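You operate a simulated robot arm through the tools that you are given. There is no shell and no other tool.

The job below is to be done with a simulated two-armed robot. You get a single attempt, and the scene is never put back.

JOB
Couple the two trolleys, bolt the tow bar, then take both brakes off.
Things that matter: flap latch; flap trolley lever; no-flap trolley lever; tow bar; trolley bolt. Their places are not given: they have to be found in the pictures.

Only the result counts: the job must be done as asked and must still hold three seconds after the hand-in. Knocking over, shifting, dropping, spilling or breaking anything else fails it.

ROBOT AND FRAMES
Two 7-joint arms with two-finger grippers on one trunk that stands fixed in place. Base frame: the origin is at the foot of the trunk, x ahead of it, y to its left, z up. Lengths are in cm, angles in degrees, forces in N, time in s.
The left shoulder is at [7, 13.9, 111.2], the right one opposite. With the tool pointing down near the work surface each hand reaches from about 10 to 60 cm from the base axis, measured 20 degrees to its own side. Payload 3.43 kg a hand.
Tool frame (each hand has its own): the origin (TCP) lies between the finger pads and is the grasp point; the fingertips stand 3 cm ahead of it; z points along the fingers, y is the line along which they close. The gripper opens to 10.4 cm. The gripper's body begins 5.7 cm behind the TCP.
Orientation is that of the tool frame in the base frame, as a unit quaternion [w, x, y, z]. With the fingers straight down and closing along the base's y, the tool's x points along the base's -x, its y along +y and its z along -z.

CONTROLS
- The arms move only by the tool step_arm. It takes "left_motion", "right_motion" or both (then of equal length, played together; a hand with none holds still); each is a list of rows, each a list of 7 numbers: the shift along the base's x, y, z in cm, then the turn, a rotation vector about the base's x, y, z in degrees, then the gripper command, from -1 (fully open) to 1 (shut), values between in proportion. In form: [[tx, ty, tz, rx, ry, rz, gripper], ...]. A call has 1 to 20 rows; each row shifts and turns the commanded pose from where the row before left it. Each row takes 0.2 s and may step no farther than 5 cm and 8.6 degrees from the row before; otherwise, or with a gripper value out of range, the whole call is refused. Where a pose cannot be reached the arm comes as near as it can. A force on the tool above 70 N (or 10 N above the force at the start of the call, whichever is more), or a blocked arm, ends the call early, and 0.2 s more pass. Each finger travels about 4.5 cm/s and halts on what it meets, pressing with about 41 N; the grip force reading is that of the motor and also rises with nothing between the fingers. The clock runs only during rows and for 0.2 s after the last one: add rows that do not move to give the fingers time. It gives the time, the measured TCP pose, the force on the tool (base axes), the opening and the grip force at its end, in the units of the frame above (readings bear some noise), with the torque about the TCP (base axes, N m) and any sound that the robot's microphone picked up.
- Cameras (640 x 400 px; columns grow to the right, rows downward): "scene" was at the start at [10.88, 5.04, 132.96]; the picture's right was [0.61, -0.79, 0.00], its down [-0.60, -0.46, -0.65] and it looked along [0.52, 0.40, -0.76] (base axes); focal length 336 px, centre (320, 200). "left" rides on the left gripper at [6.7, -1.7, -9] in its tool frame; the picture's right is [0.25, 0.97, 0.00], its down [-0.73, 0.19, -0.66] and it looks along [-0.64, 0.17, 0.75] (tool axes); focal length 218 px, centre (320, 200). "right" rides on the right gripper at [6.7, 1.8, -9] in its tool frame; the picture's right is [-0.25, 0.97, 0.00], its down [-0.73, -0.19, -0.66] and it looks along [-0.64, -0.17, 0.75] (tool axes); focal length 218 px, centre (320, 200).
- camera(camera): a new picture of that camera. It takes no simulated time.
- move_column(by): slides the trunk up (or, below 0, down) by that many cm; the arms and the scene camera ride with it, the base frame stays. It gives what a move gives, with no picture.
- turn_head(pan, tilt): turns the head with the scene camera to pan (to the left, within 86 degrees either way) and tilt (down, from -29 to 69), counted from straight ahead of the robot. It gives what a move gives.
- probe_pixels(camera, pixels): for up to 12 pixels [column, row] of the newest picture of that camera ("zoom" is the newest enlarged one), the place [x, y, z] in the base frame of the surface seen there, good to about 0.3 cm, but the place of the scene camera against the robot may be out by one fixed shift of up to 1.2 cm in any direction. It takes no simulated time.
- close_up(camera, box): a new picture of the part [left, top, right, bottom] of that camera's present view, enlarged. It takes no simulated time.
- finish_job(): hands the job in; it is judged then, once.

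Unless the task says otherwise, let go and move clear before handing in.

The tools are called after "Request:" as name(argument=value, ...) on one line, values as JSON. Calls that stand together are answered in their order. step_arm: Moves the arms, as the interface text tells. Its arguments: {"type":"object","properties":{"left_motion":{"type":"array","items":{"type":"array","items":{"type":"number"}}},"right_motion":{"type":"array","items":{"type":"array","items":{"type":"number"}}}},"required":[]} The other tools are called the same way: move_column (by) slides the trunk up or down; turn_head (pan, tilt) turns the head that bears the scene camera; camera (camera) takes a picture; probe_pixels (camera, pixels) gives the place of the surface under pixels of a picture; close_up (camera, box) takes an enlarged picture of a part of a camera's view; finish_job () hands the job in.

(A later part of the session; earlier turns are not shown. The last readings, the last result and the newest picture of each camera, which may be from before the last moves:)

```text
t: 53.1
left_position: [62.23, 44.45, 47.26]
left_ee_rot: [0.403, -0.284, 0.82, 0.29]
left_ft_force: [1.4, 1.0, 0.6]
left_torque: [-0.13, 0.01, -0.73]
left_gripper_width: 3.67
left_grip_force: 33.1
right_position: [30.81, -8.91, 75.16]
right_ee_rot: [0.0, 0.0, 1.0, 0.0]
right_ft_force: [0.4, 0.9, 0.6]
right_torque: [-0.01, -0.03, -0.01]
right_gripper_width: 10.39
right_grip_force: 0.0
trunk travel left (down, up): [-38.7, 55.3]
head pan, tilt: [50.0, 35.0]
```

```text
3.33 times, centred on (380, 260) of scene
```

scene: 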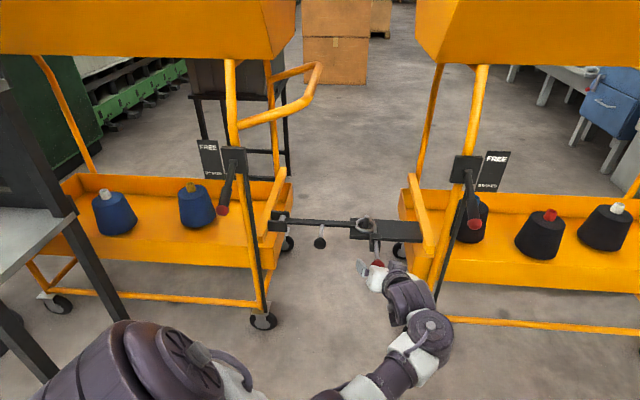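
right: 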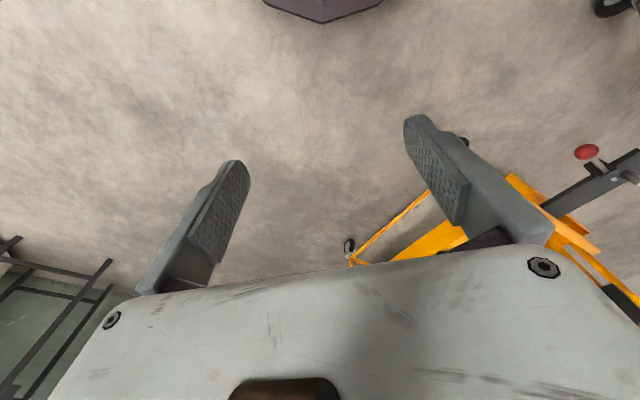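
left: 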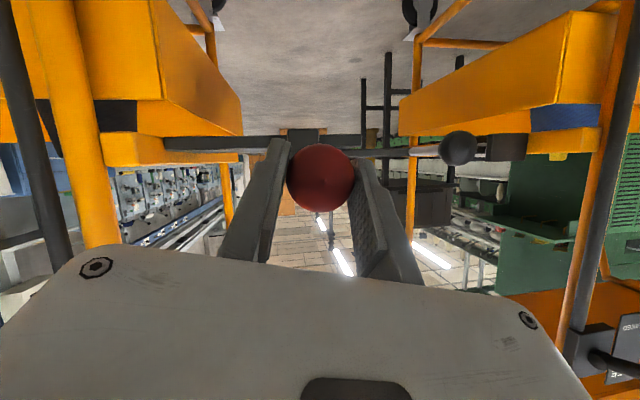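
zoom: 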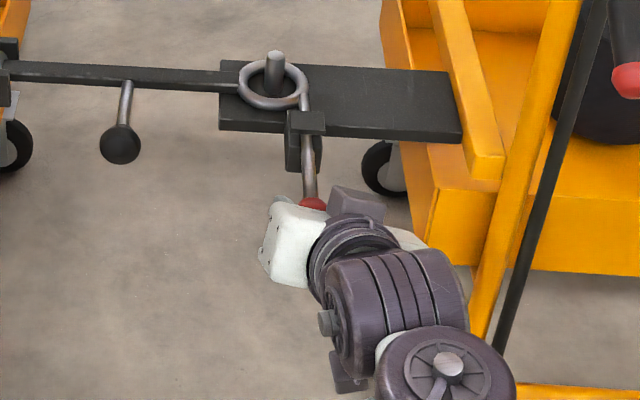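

Gripped the red ball (3.67 cm). Pushing it along the rod axis, away from the robot, in small rows.

Request:
step_arm(left_motion=[[0.5, 0.49, 0, 0, 0, 0, 1], [0.5, 0.49, 0, 0, 0, 0, 1], [0.5, 0.49, 0, 0, 0, 0, 1]])

Request:
close_up(camera="scene", box=[320, 200, 440, 320])

```text
t: 54.0
left_position: [63.72, 46.05, 47.3]
left_ee_rot: [0.402, -0.284, 0.821, 0.289]
left_ft_force: [-0.5, 0.0, 0.4]
left_torque: [0.2, -0.25, -1.25]
left_gripper_width: 3.66
left_grip_force: 40.6
right_position: [30.78, -8.82, 75.12]
right_ee_rot: [0.0, 0.0, 1.0, -0.001]
right_ft_force: [0.1, -0.1, -0.2]
right_torque: [0.03, 0.05, -0.01]
right_gripper_width: 10.41
right_grip_force: 0.0
trunk travel left (down, up): [-38.7, 55.3]
head pan, tilt: [50.0, 35.0]
```

```text
3.33 times, centred on (380, 260) of scene
```

zoom: 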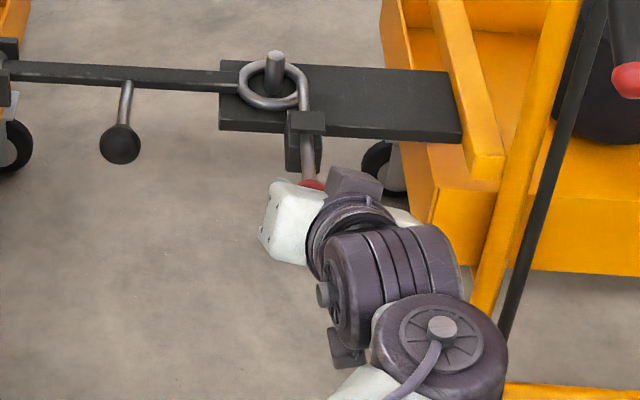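

The bolt slides easily. Continuing.

Request:
step_arm(left_motion=[[0.5, 0.49, 0, 0, 0, 0, 1], [0.5, 0.49, 0, 0, 0, 0, 1], [0.5, 0.49, 0, 0, 0, 0, 1], [0.5, 0.49, 0, 0, 0, 0, 1]])

Request:
close_up(camera="scene", box=[320, 200, 440, 320])

```text
t: 55.0
left_position: [65.66, 47.93, 47.36]
left_ee_rot: [0.401, -0.285, 0.821, 0.29]
left_ft_force: [1.6, -1.1, 1.3]
left_torque: [-0.19, 0.19, -0.93]
left_gripper_width: 3.63
left_grip_force: 41.1
right_position: [30.82, -8.79, 75.2]
right_ee_rot: [0.0, 0.0, 1.0, 0.0]
right_ft_force: [0.5, 1.0, 0.4]
right_torque: [0.0, 0.02, -0.03]
right_gripper_width: 10.4
right_grip_force: 0.2
trunk travel left (down, up): [-38.7, 55.3]
head pan, tilt: [50.0, 35.0]
```

```text
3.33 times, centred on (380, 260) of scene
```

zoom: 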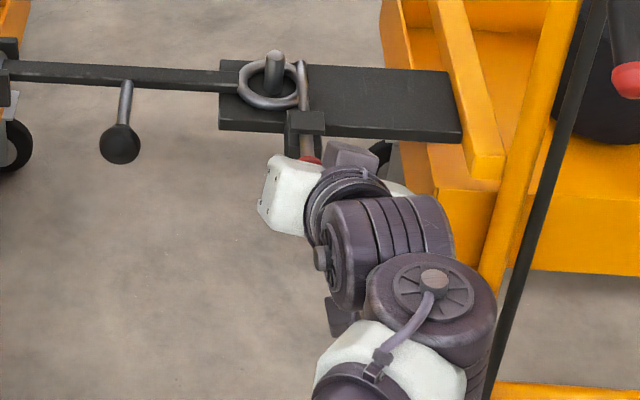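

The rod now reaches along the ring's right edge. Zooming in to see how it covers the ring.

Request:
close_up(camera="scene", box=[350, 205, 400, 255])

```text
8.00 times, centred on (375, 230) of scene
```

zoom: 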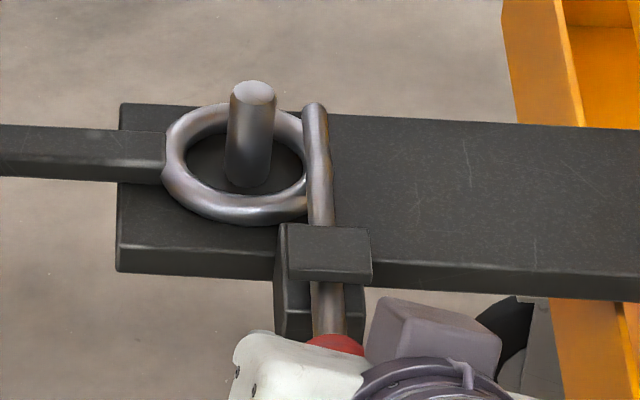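

The rod lies across the ring's rim. I'll push a bit more toward its stop, watching the force.

Request:
step_arm(left_motion=[[0.35, 0.34, 0, 0, 0, 0, 1], [0.35, 0.34, 0, 0, 0, 0, 1]])

Request:
close_up(camera="scene", box=[350, 205, 400, 255])

Request:
camera(camera="left")

```text
t: 55.5
left_position: [66.54, 48.6, 47.09]
left_ee_rot: [0.403, -0.284, 0.821, 0.289]
left_ft_force: [1.4, -2.7, 0.6]
left_torque: [-0.01, -0.04, -1.18]
left_gripper_width: 3.63
left_grip_force: 40.9
right_position: [30.89, -8.71, 75.08]
right_ee_rot: [0.0, 0.0, 1.0, 0.0]
right_ft_force: [-0.5, 0.0, 0.2]
right_torque: [0.01, -0.02, 0.04]
right_gripper_width: 10.39
right_grip_force: 0.0
trunk travel left (down, up): [-38.7, 55.3]
head pan, tilt: [50.0, 35.0]
```

```text
8.00 times, centred on (375, 230) of scene
```

zoom: 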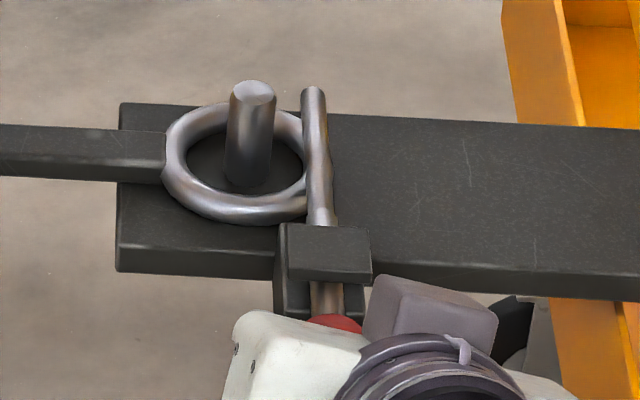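

```text
taken
```

left: 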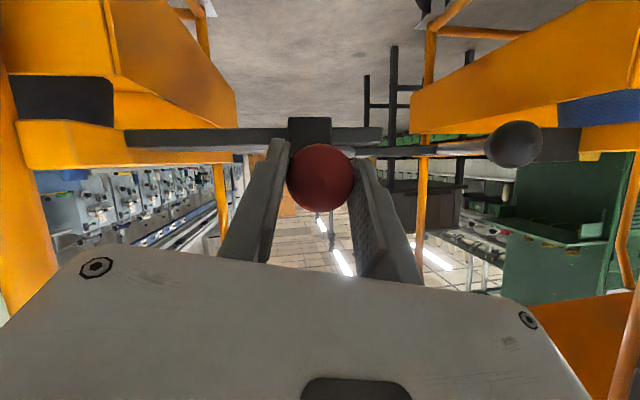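

Still free. Another short push.

Request:
step_arm(left_motion=[[0.3, 0.29, 0, 0, 0, 0, 1], [0.3, 0.29, 0, 0, 0, 0, 1]])

Request:
close_up(camera="scene", box=[350, 205, 400, 255])

```text
t: 56.1
left_position: [66.85, 49.07, 47.18]
left_ee_rot: [0.401, -0.284, 0.822, 0.289]
left_ft_force: [-28.8, -22.4, 1.2]
left_torque: [-0.33, 0.38, -1.05]
left_gripper_width: 3.68
left_grip_force: 40.8
right_position: [30.66, -8.91, 75.28]
right_ee_rot: [0.001, 0.0, 1.0, 0.0]
right_ft_force: [-0.8, -0.3, 0.6]
right_torque: [-0.02, 0.03, -0.01]
right_gripper_width: 10.41
right_grip_force: 0.0
trunk travel left (down, up): [-38.7, 55.3]
head pan, tilt: [50.0, 35.0]
```

```text
8.00 times, centred on (375, 230) of scene
```

zoom: 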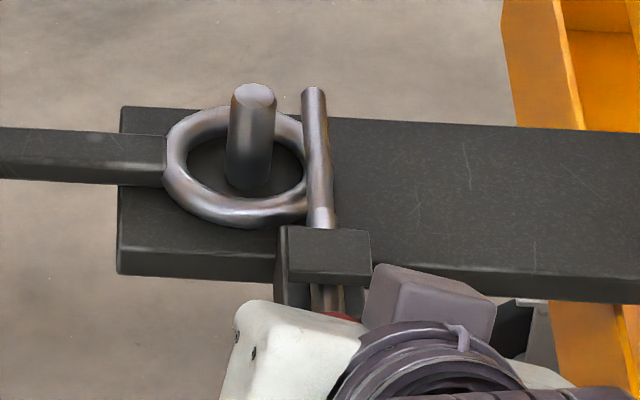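

End stop reached (36 N). Easing off, opening and backing away.

Request:
step_arm(left_motion=[[-0.15, -0.15, 0, 0, 0, 0, 1], [0, 0, 0, 0, 0, 0, 0.3], [0, 0, 0, 0, 0, 0, -0.1], [0, 0, 0, 0, 0, 0, -0.3], [0, 0, 0, 0, 0, 0, -0.3], [-0.5, -0.7, 0.5, 0, 0, 0, -0.3], [-0.9, -1.2, 0.9, 0, 0, 0, -0.3], [-1, -1.4, 1, 0, 0, 0, -0.3], [-1, -1.4, 1, 0, 0, 0, -0.3], [-1, -1.4, 1, 0, 0, 0, -0.3], [-1, -1.4, 1, 0, 0, 0, -0.3]])

Request:
camera(camera="scene")

Request:
camera(camera="left")

Request:
close_up(camera="scene", box=[320, 190, 420, 290])

```text
t: 58.5
left_position: [61.41, 41.53, 52.73]
left_ee_rot: [0.403, -0.284, 0.82, 0.29]
left_ft_force: [-0.5, 0.7, 0.0]
left_torque: [-0.02, -0.01, 0.02]
left_gripper_width: 6.77
left_grip_force: 0.0
right_position: [30.79, -8.79, 75.18]
right_ee_rot: [0.0, 0.0, 1.0, 0.0]
right_ft_force: [0.3, 0.3, -0.7]
right_torque: [0.02, -0.01, -0.02]
right_gripper_width: 10.4
right_grip_force: 0.0
trunk travel left (down, up): [-38.7, 55.3]
head pan, tilt: [50.0, 35.0]
```

```text
taken
```

scene: 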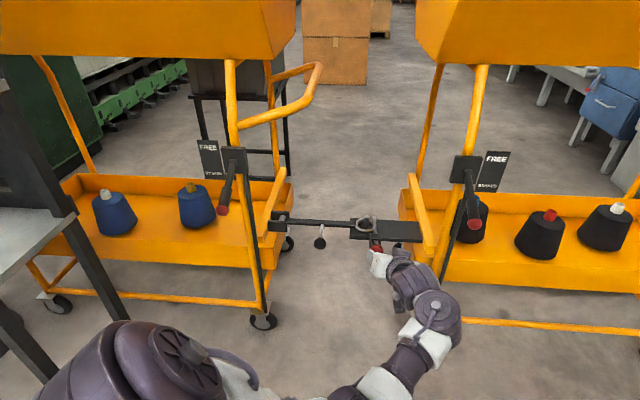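

```text
taken
```

left: 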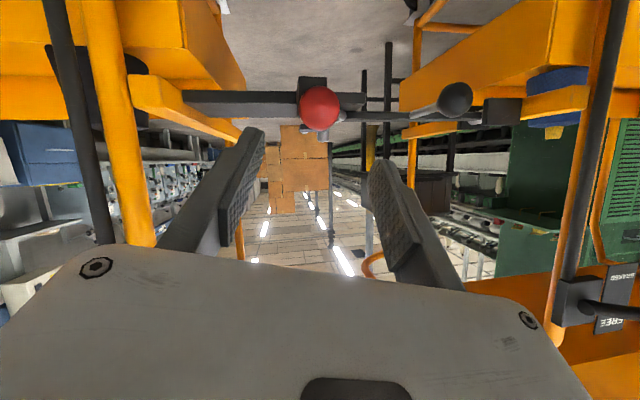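

```text
4.00 times, centred on (370, 240) of scene
```

zoom: 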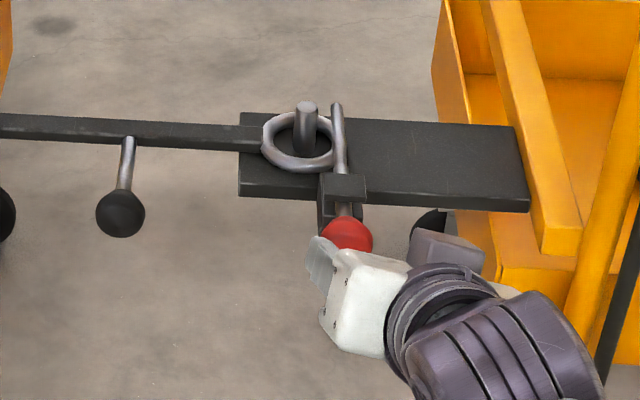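

The bolt holds: the rod crosses the ring. Now the right trolley's lever near (71,28,68); I'll back off, rise and yaw the hand about -20° toward it.

Request:
step_arm(left_motion=[[-1.5, -1.8, 1.5, 0, 0, 0, -1], [-1.5, -1.8, 1.5, 0, 0, -5, -1], [-1.5, -1.8, 1.5, 0, 0, -5, -1], [-1, -2, 2, 0, 0, -5, -1], [0, -2.5, 2.5, 0, 0, -5, -1], [0.5, -2.5, 2.5, 0, 0, 0, -1], [0.5, -2.5, 2.5, 0, 0, 0, -1], [0.5, -2.5, 2.5, 0, 0, 0, -1]])

Request:
camera(camera="scene")

Request:
camera(camera="left")

```text
t: 60.0
left_position: [55.85, 35.52, 66.41]
left_ee_rot: [0.447, -0.134, 0.835, 0.292]
left_ft_force: [0.4, -0.6, 0.4]
left_torque: [-0.01, 0.02, -0.03]
left_gripper_width: 10.43
left_grip_force: 0.1
right_position: [30.77, -8.66, 75.17]
right_ee_rot: [0.0, 0.0, 1.0, 0.0]
right_ft_force: [-0.8, 0.1, 0.0]
right_torque: [0.01, -0.01, 0.03]
right_gripper_width: 10.39
right_grip_force: 0.0
trunk travel left (down, up): [-38.7, 55.3]
head pan, tilt: [50.0, 35.0]
stopped in row 7 (left hand): the arm was blocked; the commanded pose is now the measured one
```

```text
taken
```

scene: 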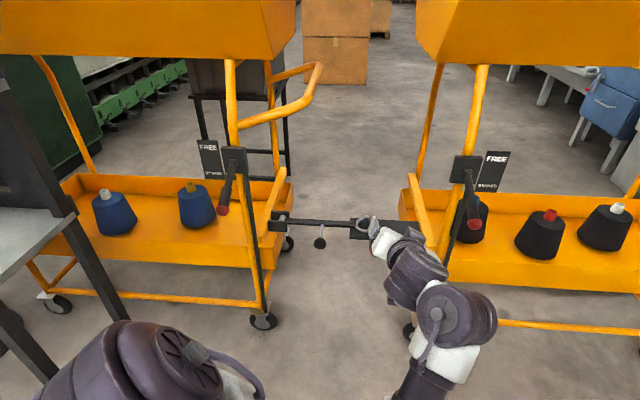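

```text
taken
```

left: 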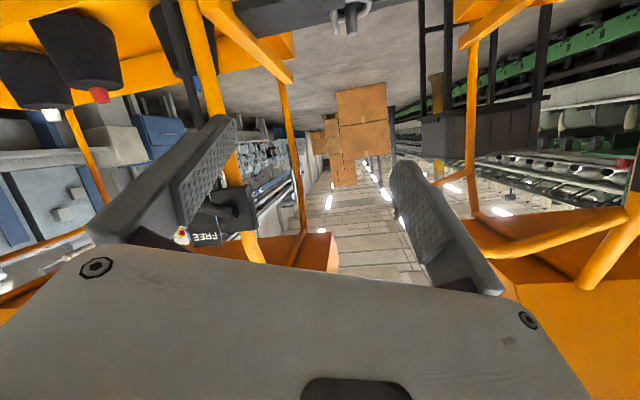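

The arm was blocked with no tool force, so perhaps the left forearm meets the right arm. I'll look down at both arms.

Request:
turn_head(pan=20, tilt=60)

Request:
camera(camera="scene")

Request:
turn_head(pan=10, tilt=35)

Request:
camera(camera="scene")

Request:
camera(camera="right")

```text
t: 61.0
left_position: [55.82, 35.55, 66.24]
left_ee_rot: [0.446, -0.135, 0.835, 0.293]
left_ft_force: [0.2, 0.1, 0.5]
left_torque: [0.04, -0.01, 0.0]
left_gripper_width: 10.39
left_grip_force: 0.1
right_position: [30.87, -8.69, 75.12]
right_ee_rot: [0.001, 0.001, 1.0, 0.0]
right_ft_force: [-0.1, -0.1, -0.4]
right_torque: [0.01, 0.03, 0.0]
right_gripper_width: 10.43
right_grip_force: 0.1
trunk travel left (down, up): [-38.7, 55.3]
head pan, tilt: [20.0, 60.0]
```

```text
taken
```

scene: 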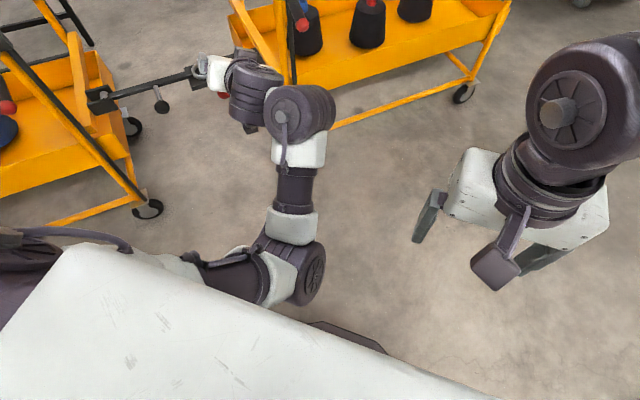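

```text
t: 61.9
left_position: [55.9, 35.48, 66.39]
left_ee_rot: [0.447, -0.135, 0.834, 0.293]
left_ft_force: [0.9, 0.2, 0.7]
left_torque: [0.04, -0.01, 0.01]
left_gripper_width: 10.42
left_grip_force: 0.2
right_position: [30.82, -8.73, 75.21]
right_ee_rot: [0.0, 0.0, 1.0, 0.0]
right_ft_force: [0.6, -0.5, -0.3]
right_torque: [0.0, 0.0, -0.01]
right_gripper_width: 10.4
right_grip_force: 0.1
trunk travel left (down, up): [-38.7, 55.3]
head pan, tilt: [10.0, 35.0]
```

```text
taken
```

scene: 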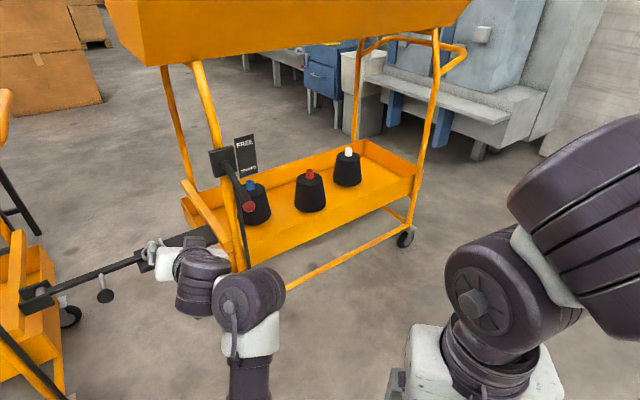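

```text
taken
```

right: 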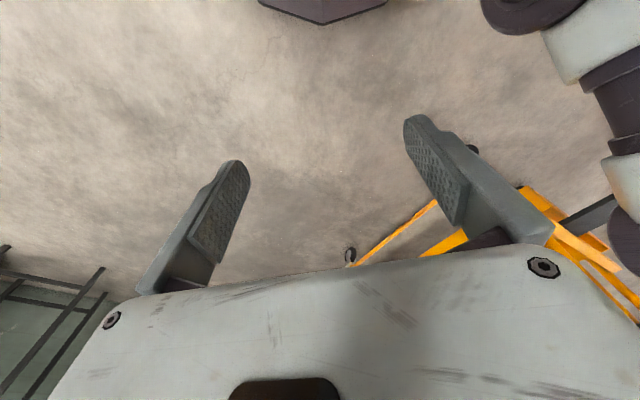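

The left elbow has folded down near the trunk, which blocked it. I'll bring the left hand back left for the left lever, and use the right arm for the right lever later.

Request:
step_arm(left_motion=[[-1, 2, 0, 0, 0, 4, -1], [-1.3, 2.5, 0.5, 0, 0, 4, -1], [-1.3, 2.5, 0.5, 0, 0, 4, -1], [-1.3, 2.5, 0.5, 0, 0, 4, -1], [-1.3, 2.5, 0.5, 0, 0, 4, -1], [-1.3, 2.5, 0.5, 0, 0, 0, -1], [-1.3, 2.5, 0.5, 0, 0, 0, -1], [-1.3, 2.5, 0.5, 0, 0, 0, -1]])

Request:
turn_head(pan=50, tilt=50)

Request:
camera(camera="scene")

Request:
camera(camera="left")

```text
t: 63.7
left_position: [45.76, 55.1, 70.03]
left_ee_rot: [0.39, -0.277, 0.798, 0.366]
left_ft_force: [0.1, 0.9, 0.8]
left_torque: [0.02, -0.01, -0.01]
left_gripper_width: 10.37
left_grip_force: 0.1
right_position: [30.78, -8.8, 75.1]
right_ee_rot: [0.0, 0.0, 1.0, 0.0]
right_ft_force: [-0.4, -0.9, -1.0]
right_torque: [0.02, -0.01, -0.02]
right_gripper_width: 10.42
right_grip_force: 0.0
trunk travel left (down, up): [-38.7, 55.3]
head pan, tilt: [10.0, 35.0]
```

```text
t: 64.8
left_position: [45.87, 55.13, 70.17]
left_ee_rot: [0.39, -0.278, 0.798, 0.366]
left_ft_force: [-0.4, -0.3, 0.3]
left_torque: [0.04, 0.01, 0.01]
left_gripper_width: 10.43
left_grip_force: 0.1
right_position: [30.76, -8.84, 75.14]
right_ee_rot: [0.0, 0.0, 1.0, -0.001]
right_ft_force: [0.4, -0.6, 0.2]
right_torque: [0.01, 0.03, 0.0]
right_gripper_width: 10.41
right_grip_force: 0.1
trunk travel left (down, up): [-38.7, 55.3]
head pan, tilt: [50.0, 50.0]
```

```text
taken
```

scene: 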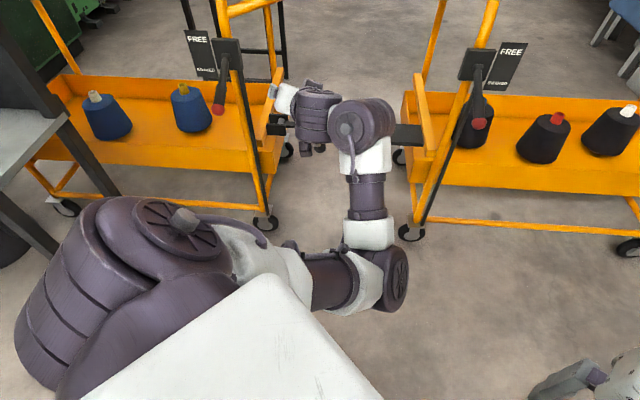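

```text
taken
```

left: 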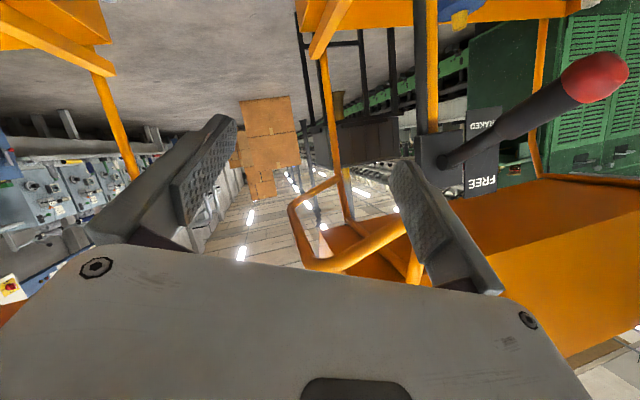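

The left lever is seen with knob at (595,78) and pivot near (440,160). Probing it.

Request:
probe_pixels(camera="left", pixels=[[590, 80], [605, 70], [550, 105], [520, 120], [480, 145], [452, 160], [480, 120], [485, 180], [430, 150]])

Request:
close_up(camera="left", box=[400, 40, 640, 200])

Request:
close_up(camera="scene", box=[160, 20, 290, 130])

Request:
probe_pixels(camera="scene", pixels=[[395, 280], [350, 280], [365, 130], [480, 124], [479, 70], [218, 108], [230, 60]])

```text
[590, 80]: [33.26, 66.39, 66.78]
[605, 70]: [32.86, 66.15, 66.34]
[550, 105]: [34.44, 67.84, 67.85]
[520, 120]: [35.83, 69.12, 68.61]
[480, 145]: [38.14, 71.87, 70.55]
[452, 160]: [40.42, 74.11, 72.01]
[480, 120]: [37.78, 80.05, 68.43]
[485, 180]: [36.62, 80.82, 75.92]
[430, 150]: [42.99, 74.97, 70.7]
```

```text
2.50 times, centred on (520, 120) of left
```

zoom: 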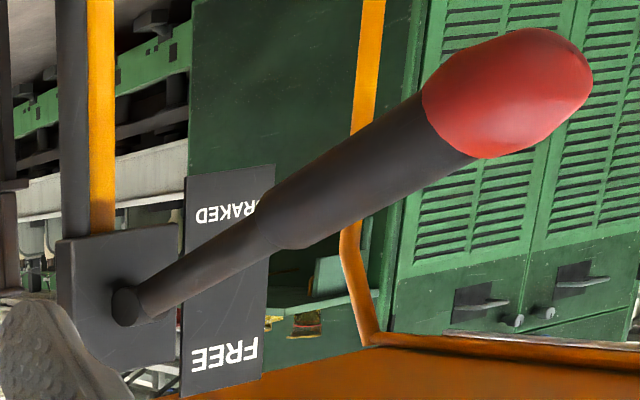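

```text
3.64 times, centred on (225, 75) of scene
```

zoom: 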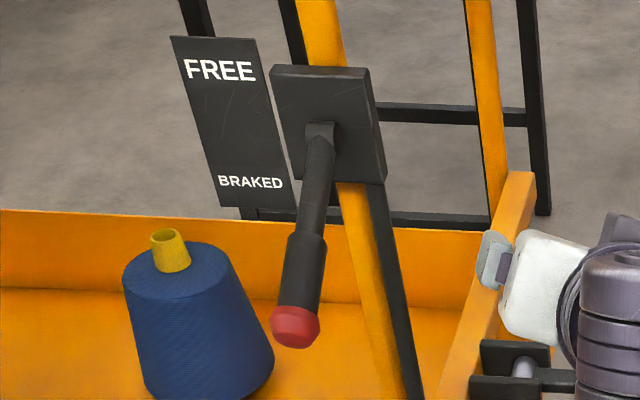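

```text
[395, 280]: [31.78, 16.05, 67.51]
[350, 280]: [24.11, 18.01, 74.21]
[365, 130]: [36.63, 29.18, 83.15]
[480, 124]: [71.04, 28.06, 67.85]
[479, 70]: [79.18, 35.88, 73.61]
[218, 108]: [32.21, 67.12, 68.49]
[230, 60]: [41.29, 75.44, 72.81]
```

Lever axis: end near (32.7,67.2,66.5), pivot near (41,75,72.5). I'll level the hand's roll while shifting left toward a pre-grasp point in front of the lever.

Request:
step_arm(left_motion=[[-2, 0.4, 0.3, -3.36, -6.4, 3.44, -1], [-2, 0.4, 0.3, -3.36, -6.4, 3.44, -1], [-2, 0.4, 0.3, -3.36, -6.4, 3.44, -1], [-2, 0.8, 0.3, 0, 0, -3.5, -1], [-2, 0.8, 0.3, 0, 0, -3.5, -1]])

Request:
camera(camera="scene")

Request:
camera(camera="left")

```text
t: 66.0
left_position: [35.64, 58.26, 71.54]
left_ee_rot: [0.469, -0.402, 0.743, 0.257]
left_ft_force: [0.3, -0.5, -0.1]
left_torque: [0.0, 0.02, 0.0]
left_gripper_width: 10.39
left_grip_force: 0.0
left hand out of reach, approached as far as the arm can: row 5
right_position: [30.67, -8.77, 75.14]
right_ee_rot: [0.0, -0.001, 1.0, 0.0]
right_ft_force: [0.3, 0.1, 0.3]
right_torque: [0.03, -0.02, 0.0]
right_gripper_width: 10.39
right_grip_force: 0.1
trunk travel left (down, up): [-38.7, 55.3]
head pan, tilt: [50.0, 50.0]
```

```text
taken
```

scene: 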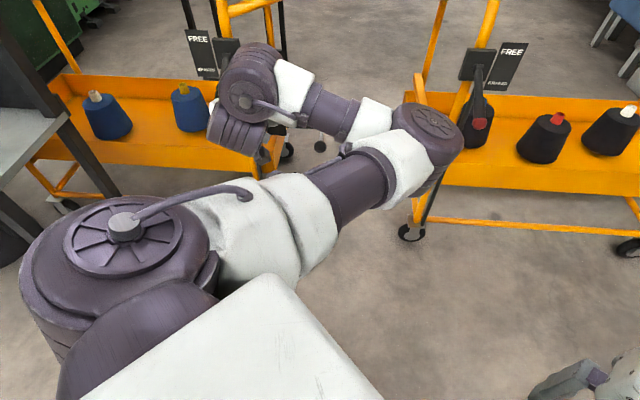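

```text
taken
```

left: 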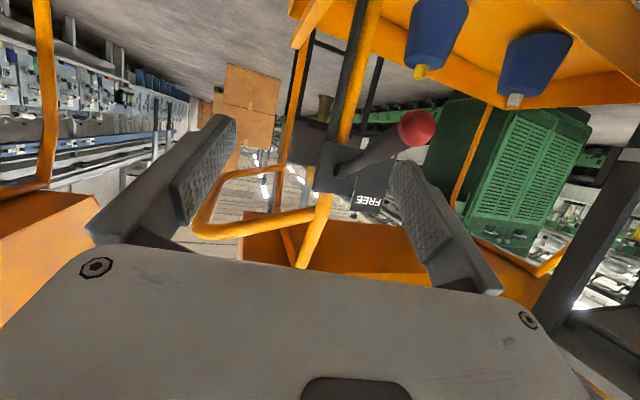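

Roll is level now; the lever knob shows at (417,128). Checking the elbow's clearance on the right and re-probing the lever.

Request:
probe_pixels(camera="scene", pixels=[[430, 130], [455, 145], [430, 190], [370, 115], [330, 200], [250, 80]])

Request:
probe_pixels(camera="left", pixels=[[415, 128], [430, 122], [400, 137], [385, 145], [370, 153], [355, 163], [345, 170]])

```text
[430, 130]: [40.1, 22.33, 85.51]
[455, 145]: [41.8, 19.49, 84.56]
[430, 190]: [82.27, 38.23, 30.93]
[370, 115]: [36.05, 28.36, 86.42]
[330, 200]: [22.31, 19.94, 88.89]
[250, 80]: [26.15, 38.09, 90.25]
```

```text
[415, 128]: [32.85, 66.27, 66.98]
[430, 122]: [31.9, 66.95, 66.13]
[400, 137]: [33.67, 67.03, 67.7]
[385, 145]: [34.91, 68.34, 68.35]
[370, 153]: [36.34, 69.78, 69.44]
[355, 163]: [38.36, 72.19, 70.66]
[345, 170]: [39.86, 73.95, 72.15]
```

I need about 6.9 cm sideways (left) and then 8.9 cm forward to the handle at (34.2,68.7,67.7). Sideways first.

Request:
step_arm(left_motion=[[-1.45, 0.92, 0, 0, 0, 0, -1], [-1.45, 0.92, 0, 0, 0, 0, -1], [-1.45, 0.92, 0, 0, 0, 0, -1], [-1.45, 0.92, 0, 0, 0, 0, -1]])

Request:
camera(camera="scene")

Request:
camera(camera="left")

```text
t: 67.0
left_position: [33.92, 62.85, 70.22]
left_ee_rot: [0.473, -0.393, 0.749, 0.248]
left_ft_force: [0.6, 0.3, 0.1]
left_torque: [0.0, -0.03, -0.03]
left_gripper_width: 10.41
left_grip_force: 0.2
left hand out of reach, approached as far as the arm can: row 1, 2, 3, 4
right_position: [30.76, -8.8, 75.21]
right_ee_rot: [0.0, 0.0, 1.0, -0.001]
right_ft_force: [0.3, -0.6, -0.3]
right_torque: [0.03, 0.02, 0.01]
right_gripper_width: 10.4
right_grip_force: 0.2
trunk travel left (down, up): [-38.7, 55.3]
head pan, tilt: [50.0, 50.0]
```

```text
taken
```

scene: 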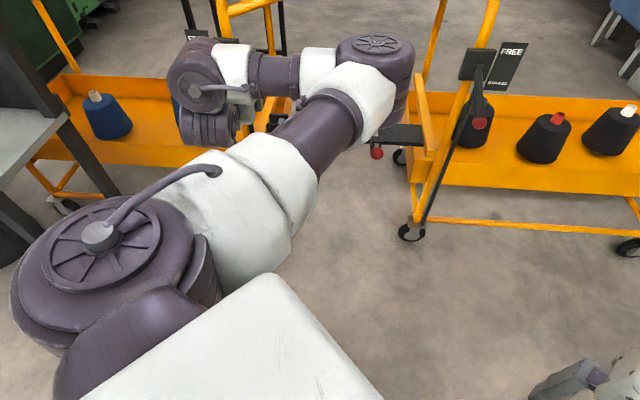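

```text
taken
```

left: 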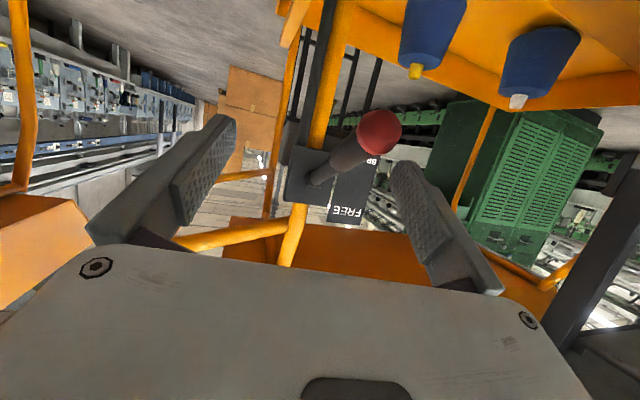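

The knob is already within the finger opening, slightly to one side. Advancing with a diagonal motion to centre on the handle.

Request:
step_arm(left_motion=[[-0.5, 1.3, -0.43, 0, 0, 0, -1], [-0.5, 1.3, -0.43, 0, 0, 0, -1], [-0.4, 1.3, -0.43, 0, 0, 0, -1]])

Request:
camera(camera="left")

```text
t: 67.8
left_position: [32.42, 66.72, 68.95]
left_ee_rot: [0.472, -0.393, 0.749, 0.248]
left_ft_force: [0.2, -0.2, -0.4]
left_torque: [0.01, -0.02, -0.04]
left_gripper_width: 10.4
left_grip_force: 0.0
right_position: [30.82, -8.78, 75.08]
right_ee_rot: [0.0, -0.001, 1.0, 0.0]
right_ft_force: [0.6, 0.5, -0.4]
right_torque: [-0.01, -0.03, -0.02]
right_gripper_width: 10.41
right_grip_force: 0.1
trunk travel left (down, up): [-38.7, 55.3]
head pan, tilt: [50.0, 50.0]
```

```text
taken
```

left: 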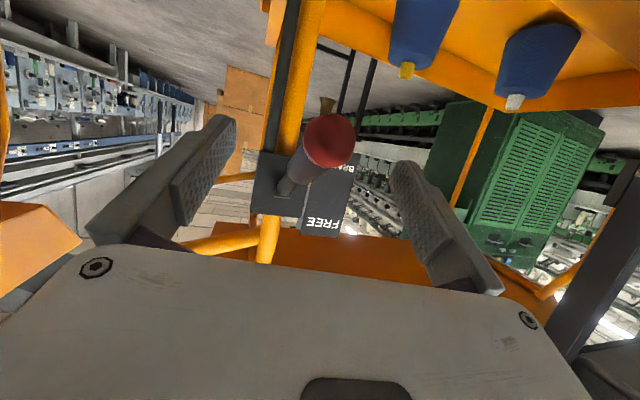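

Nearly centred (knob at (328,140)). Advancing 2.9 cm onto the handle and closing.

Request:
step_arm(left_motion=[[0.8, 1.0, -0.62, 0, 0, 0, -1], [0.85, 1.0, -0.62, 0, 0, 0, -1], [0, 0, 0, 0, 0, 0, 0], [0, 0, 0, 0, 0, 0, 0.4], [0, 0, 0, 0, 0, 0, 1], [0, 0, 0, 0, 0, 0, 1], [0, 0, 0, 0, 0, 0, 1], [0, 0, 0, 0, 0, 0, 1]])

Request:
camera(camera="left")

```text
t: 69.6
left_position: [34.1, 68.65, 67.71]
left_ee_rot: [0.473, -0.392, 0.749, 0.248]
left_ft_force: [-0.2, 1.2, -0.4]
left_torque: [0.17, 0.23, -0.94]
left_gripper_width: 2.78
left_grip_force: 40.9
right_position: [30.7, -8.71, 75.11]
right_ee_rot: [0.001, 0.0, 1.0, 0.0]
right_ft_force: [-0.2, -0.1, -0.1]
right_torque: [0.0, 0.01, -0.01]
right_gripper_width: 10.38
right_grip_force: 0.0
trunk travel left (down, up): [-38.7, 55.3]
head pan, tilt: [50.0, 50.0]
```

```text
taken
```

left: 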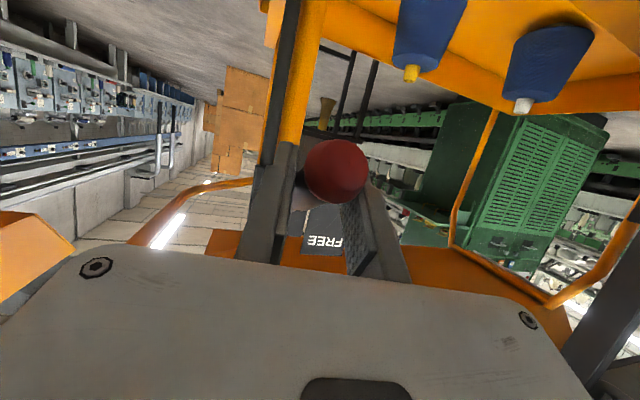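

Handle gripped (2.78 cm). Raising it along its arc, first a short test.

Request:
step_arm(left_motion=[[-0.27, -0.27, 0.84, 0, 0, 0, 1], [-0.21, -0.21, 0.86, 0, 0, 0, 1], [-0.16, -0.16, 0.89, 0, 0, 0, 1]])

Request:
camera(camera="left")

Request:
camera(camera="scene")

```text
t: 70.4
left_position: [33.51, 68.1, 69.92]
left_ee_rot: [0.472, -0.392, 0.751, 0.245]
left_ft_force: [0.8, -8.1, -21.0]
left_torque: [-0.82, 1.68, -1.35]
left_gripper_width: 2.91
left_grip_force: 41.1
right_position: [30.94, -8.64, 75.28]
right_ee_rot: [-0.001, 0.0, 1.0, -0.001]
right_ft_force: [0.2, -0.5, 0.3]
right_torque: [0.0, 0.02, 0.02]
right_gripper_width: 10.38
right_grip_force: 0.0
trunk travel left (down, up): [-38.7, 55.3]
head pan, tilt: [50.0, 50.0]
```

```text
taken
```

left: 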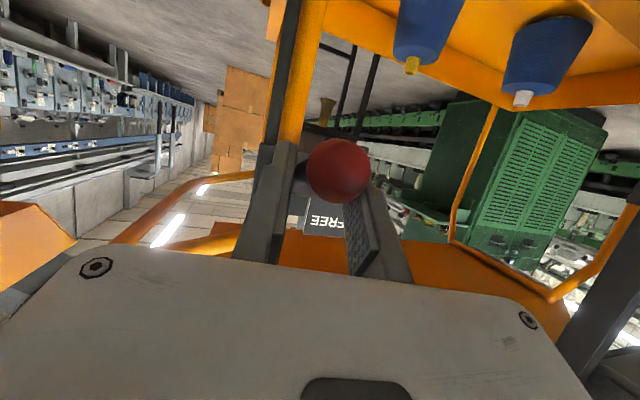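

```text
taken
```

scene: 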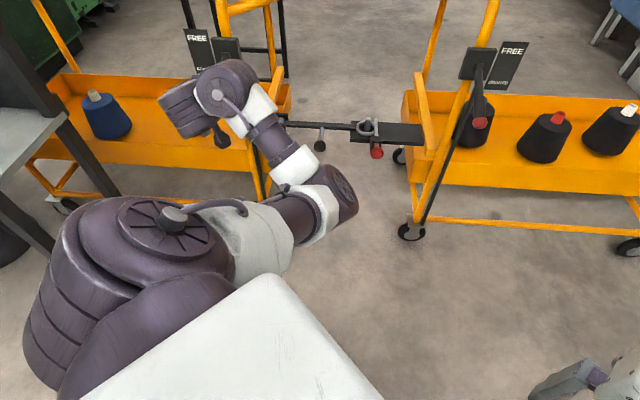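

The lever follows with about 21 N of resistance. Continuing up the arc.

Request:
step_arm(left_motion=[[-0.11, -0.11, 0.9, 0, 0, 0, 1], [-0.05, -0.05, 0.91, 0, 0, 0, 1], [0, 0, 0.92, 0, 0, 0, 1], [0.06, 0.06, 0.91, 0, 0, 0, 1]])

Request:
camera(camera="left")

Request:
camera(camera="scene")

```text
t: 71.4
left_position: [33.27, 68.04, 73.85]
left_ee_rot: [0.473, -0.393, 0.749, 0.247]
left_ft_force: [-0.4, -2.7, -9.8]
left_torque: [-0.69, 0.56, -1.0]
left_gripper_width: 2.75
left_grip_force: 40.9
right_position: [30.78, -8.67, 75.23]
right_ee_rot: [0.0, 0.0, 1.0, -0.002]
right_ft_force: [0.2, 0.3, 0.9]
right_torque: [-0.01, 0.0, 0.0]
right_gripper_width: 10.41
right_grip_force: 0.1
trunk travel left (down, up): [-38.7, 55.3]
head pan, tilt: [50.0, 50.0]
```

```text
taken
```

left: 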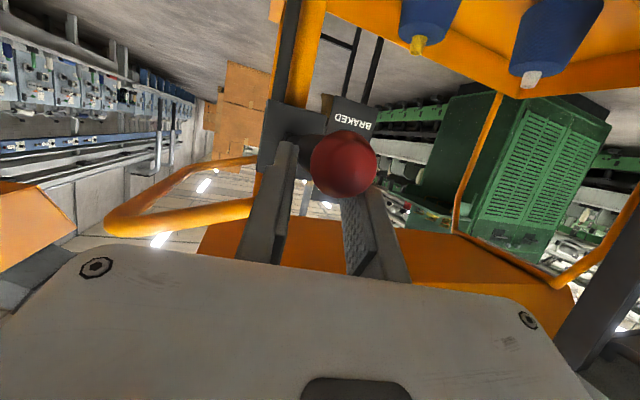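

```text
taken
```

scene: 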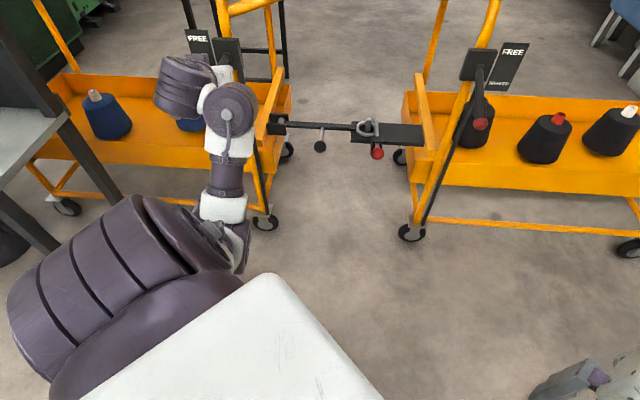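

The lever is just above horizontal, and force has dropped. Continuing up.

Request:
step_arm(left_motion=[[0.12, 0.12, 0.9, 0, 0, 0, 1], [0.17, 0.17, 0.88, 0, 0, 0, 1], [0.23, 0.22, 0.86, 0, 0, 0, 1], [0.28, 0.28, 0.83, 0, 0, 0, 1]])

Request:
camera(camera="left")

Request:
close_up(camera="scene", box=[140, 10, 300, 130])

```text
t: 72.4
left_position: [33.95, 68.71, 77.46]
left_ee_rot: [0.472, -0.394, 0.748, 0.249]
left_ft_force: [0.2, -0.2, 0.2]
left_torque: [0.04, 0.02, 0.0]
left_gripper_width: 0.0
left_grip_force: 34.8
right_position: [30.67, -8.82, 75.09]
right_ee_rot: [0.0, 0.0, 1.0, 0.0]
right_ft_force: [0.2, 0.5, 0.2]
right_torque: [-0.03, 0.03, 0.0]
right_gripper_width: 10.4
right_grip_force: 0.0
trunk travel left (down, up): [-38.7, 55.3]
head pan, tilt: [50.0, 50.0]
```

```text
taken
```

left: 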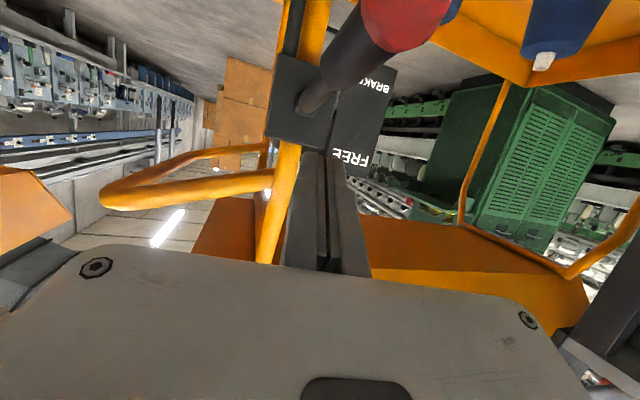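

```text
3.33 times, centred on (220, 70) of scene
```

zoom: 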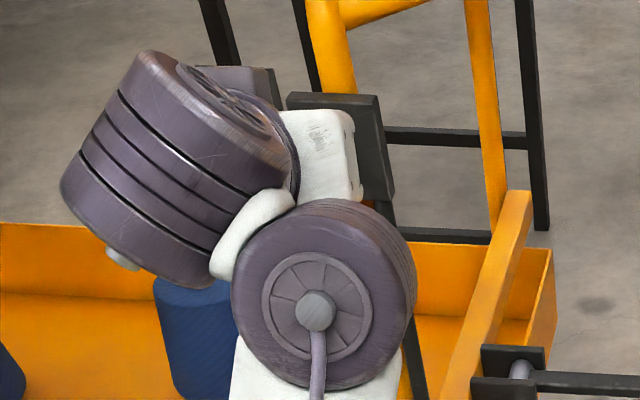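

The grip slipped off over the top; the lever is now below the fingers. Probing its present position.

Request:
probe_pixels(camera="left", pixels=[[405, 25], [360, 50], [345, 65], [325, 85], [312, 100], [290, 100], [350, 156], [378, 85]])

```text
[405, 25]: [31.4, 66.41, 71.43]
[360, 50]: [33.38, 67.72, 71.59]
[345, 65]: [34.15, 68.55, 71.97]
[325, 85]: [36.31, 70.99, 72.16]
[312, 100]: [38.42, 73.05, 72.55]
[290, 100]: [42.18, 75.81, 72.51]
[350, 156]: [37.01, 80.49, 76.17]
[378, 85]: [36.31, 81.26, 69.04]
```

The lever now rests nearly horizontal, near (33,68,71), held by friction. I'll move the fingers (slightly apart as a groove) to the right, down, and back left under the handle, then push up from below.

Request:
step_arm(left_motion=[[1.92, -1.33, 0, 0, 0, 0, 0.73], [1.92, -1.33, 0, 0, 0, 0, 0.73], [1.92, -1.33, 0, 0, 0, 0, 0.73], [0, 0, -2.4, 0, 0, 0, 0.73], [0, 0, -2.4, 0, 0, 0, 0.73], [0, 0, -2.4, 0, 0, 0, 0.73], [0, 0, -2.4, 0, 0, 0, 0.73], [0, 0, -2.4, 0, 0, 0, 0.73]])

Request:
camera(camera="left")

Request:
camera(camera="scene")

```text
t: 74.2
left_position: [39.99, 64.77, 65.43]
left_ee_rot: [0.473, -0.393, 0.749, 0.248]
left_ft_force: [-0.7, -0.5, 0.1]
left_torque: [0.02, 0.01, -0.02]
left_gripper_width: 1.39
left_grip_force: 0.1
right_position: [30.73, -8.84, 75.24]
right_ee_rot: [0.0, 0.001, 1.0, 0.001]
right_ft_force: [-0.1, 0.4, 0.8]
right_torque: [0.01, 0.02, 0.02]
right_gripper_width: 10.39
right_grip_force: 0.1
trunk travel left (down, up): [-38.7, 55.3]
head pan, tilt: [50.0, 50.0]
```

```text
taken
```

left: 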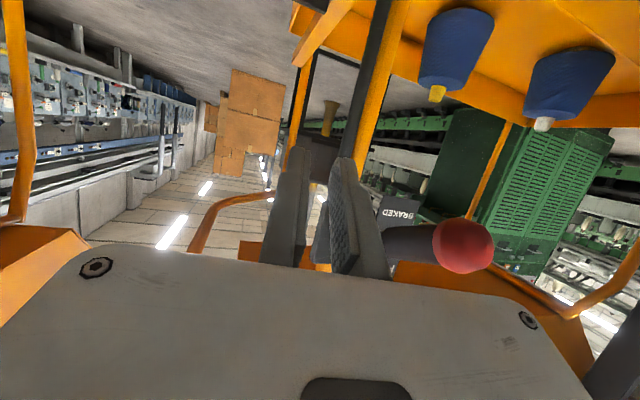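

```text
taken
```

scene: 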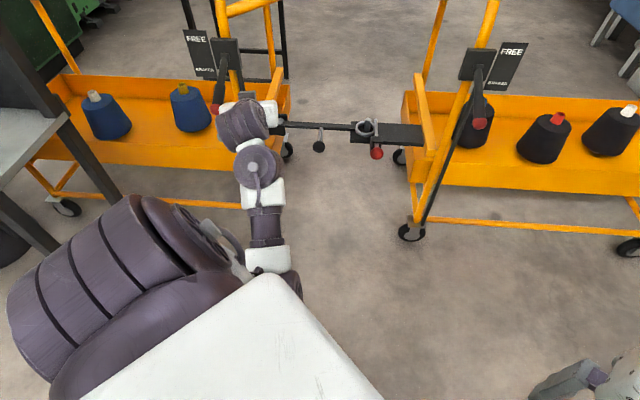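

The lever end is above and to the left of the hand (at (460,245), inverted view). Sliding left under it, then up gently.

Request:
step_arm(left_motion=[[-1.95, 0.6, 0, 0, 0, 0, 0.73], [-1.95, 0.6, 0, 0, 0, 0, 0.73], [-1.95, 0.6, 0, 0, 0, 0, 0.73], [-1.95, 0.6, 0, 0, 0, 0, 0.73]])

Request:
camera(camera="left")

Request:
close_up(camera="scene", box=[160, 20, 300, 160])

```text
t: 75.3
left_position: [33.61, 66.39, 65.45]
left_ee_rot: [0.479, -0.372, 0.756, 0.245]
left_ft_force: [51.4, -29.4, 4.0]
left_torque: [0.24, 0.61, -0.18]
left_gripper_width: 0.0
left_grip_force: 0.0
right_position: [30.95, -8.76, 75.02]
right_ee_rot: [-0.001, -0.004, 1.0, 0.001]
right_ft_force: [0.4, 0.3, 1.5]
right_torque: [-0.04, -0.02, -0.01]
right_gripper_width: 10.4
right_grip_force: 0.1
trunk travel left (down, up): [-38.7, 55.3]
head pan, tilt: [50.0, 50.0]
stopped in row 4 (left hand): the force on the tool passed its limit at 72 N (the readings are from after the stop); the commanded pose is now the measured one
```

```text
taken
```

left: 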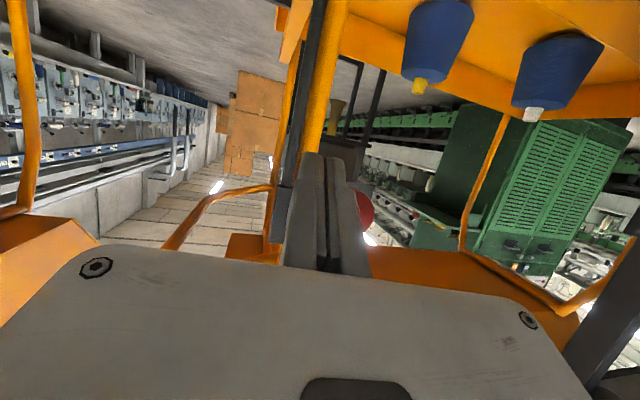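

```text
2.86 times, centred on (230, 90) of scene
```

zoom: 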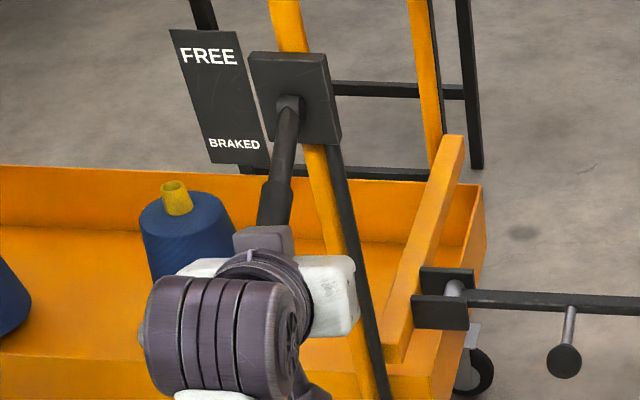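

The fingers met the lever sideways, so it has dropped back down. Backing off right and re-probing.

Request:
step_arm(left_motion=[[1.2, -0.8, 0, 0, 0, 0, 0.73], [1.2, -0.8, 0, 0, 0, 0, 0.73], [1.2, -0.8, 0, 0, 0, 0, 0.73]])

Request:
camera(camera="left")

Request:
close_up(camera="scene", box=[160, 20, 300, 160])

Request:
probe_pixels(camera="zoom", pixels=[[287, 105], [283, 140], [277, 180], [270, 210], [295, 75], [290, 100], [265, 235]])

```text
t: 76.1
left_position: [36.37, 64.55, 65.37]
left_ee_rot: [0.478, -0.38, 0.753, 0.247]
left_ft_force: [0.1, -0.5, -0.1]
left_torque: [0.04, 0.02, 0.0]
left_gripper_width: 1.4
left_grip_force: 0.0
right_position: [30.63, -8.68, 75.12]
right_ee_rot: [0.001, -0.003, 1.0, 0.0]
right_ft_force: [0.6, 0.4, 0.6]
right_torque: [0.02, -0.01, 0.01]
right_gripper_width: 10.4
right_grip_force: 0.1
trunk travel left (down, up): [-38.7, 55.3]
head pan, tilt: [50.0, 50.0]
```

```text
taken
```

left: 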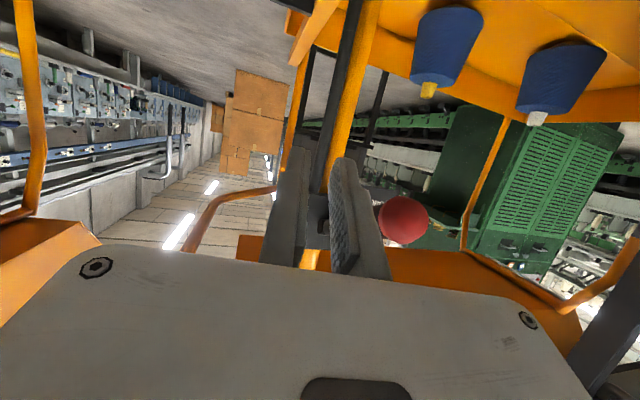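

```text
2.86 times, centred on (230, 90) of scene
```

zoom: 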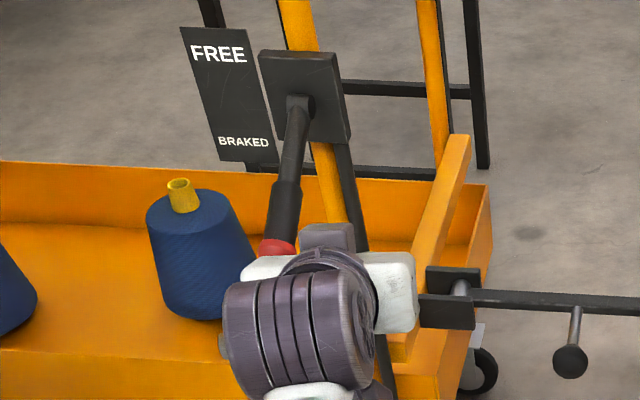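

```text
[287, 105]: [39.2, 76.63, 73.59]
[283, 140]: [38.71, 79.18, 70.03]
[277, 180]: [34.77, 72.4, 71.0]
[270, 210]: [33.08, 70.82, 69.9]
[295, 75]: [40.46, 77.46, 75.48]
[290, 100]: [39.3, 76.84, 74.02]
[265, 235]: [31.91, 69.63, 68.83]
```

The left trolley may have shifted slightly under that push. Checking landmarks in a fresh scene picture against earlier probes.

Request:
camera(camera="scene")

Request:
close_up(camera="scene", box=[240, 90, 440, 190])

Request:
probe_pixels(camera="zoom", pixels=[[95, 85], [118, 88], [270, 105], [255, 123], [423, 98], [432, 95], [430, 115], [458, 110], [360, 105], [450, 205], [258, 170], [380, 135]])

```text
taken
```

scene: 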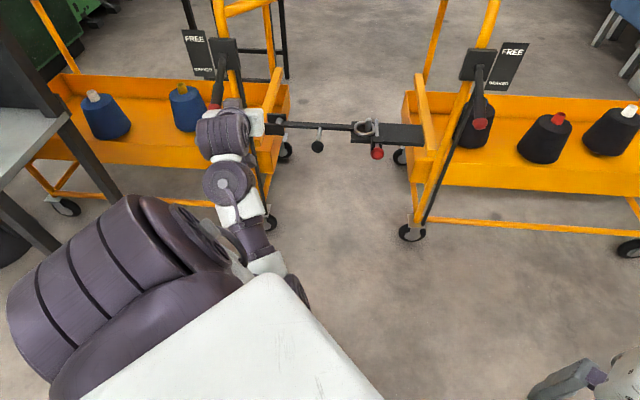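

```text
3.20 times, centred on (340, 140) of scene
```

zoom: 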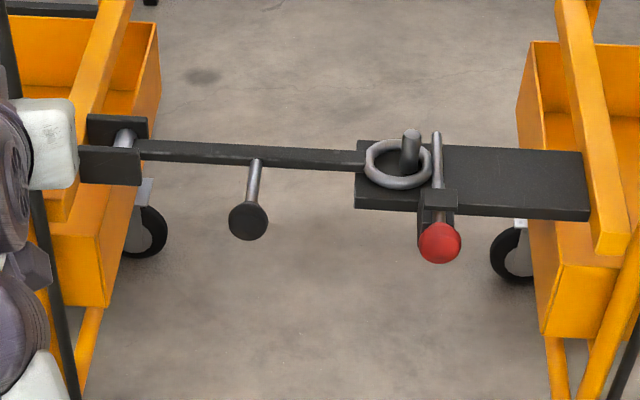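

```text
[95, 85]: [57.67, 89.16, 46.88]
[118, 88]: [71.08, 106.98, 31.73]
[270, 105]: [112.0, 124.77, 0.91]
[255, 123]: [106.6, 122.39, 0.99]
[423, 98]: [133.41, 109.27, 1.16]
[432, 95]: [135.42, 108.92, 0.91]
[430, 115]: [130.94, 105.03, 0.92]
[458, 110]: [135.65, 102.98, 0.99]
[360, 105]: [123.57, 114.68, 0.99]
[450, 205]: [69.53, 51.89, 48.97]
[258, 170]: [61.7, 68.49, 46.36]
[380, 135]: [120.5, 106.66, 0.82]
```

The ring shifted about 1 cm left relative to the pin (the trolley slid slightly). Zooming to see whether the bolt still overlaps the ring.

Request:
close_up(camera="scene", box=[345, 110, 395, 160])

Request:
probe_pixels(camera="zoom", pixels=[[255, 130], [255, 200], [190, 200], [312, 200], [240, 160], [255, 280], [335, 120], [345, 200], [320, 220], [120, 170], [60, 280], [600, 160]])

```text
8.00 times, centred on (370, 135) of scene
```

zoom: 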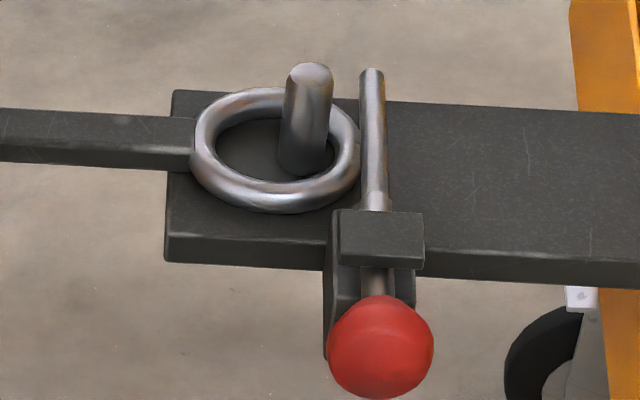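

```text
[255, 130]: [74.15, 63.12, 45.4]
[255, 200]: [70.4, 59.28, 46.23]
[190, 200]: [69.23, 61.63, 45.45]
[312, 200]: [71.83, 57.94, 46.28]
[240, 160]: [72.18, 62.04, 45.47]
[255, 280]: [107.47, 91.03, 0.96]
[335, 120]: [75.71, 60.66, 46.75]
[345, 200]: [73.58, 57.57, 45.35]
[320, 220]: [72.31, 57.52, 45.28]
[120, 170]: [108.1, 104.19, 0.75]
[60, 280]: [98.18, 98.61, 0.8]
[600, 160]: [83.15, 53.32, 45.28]
```

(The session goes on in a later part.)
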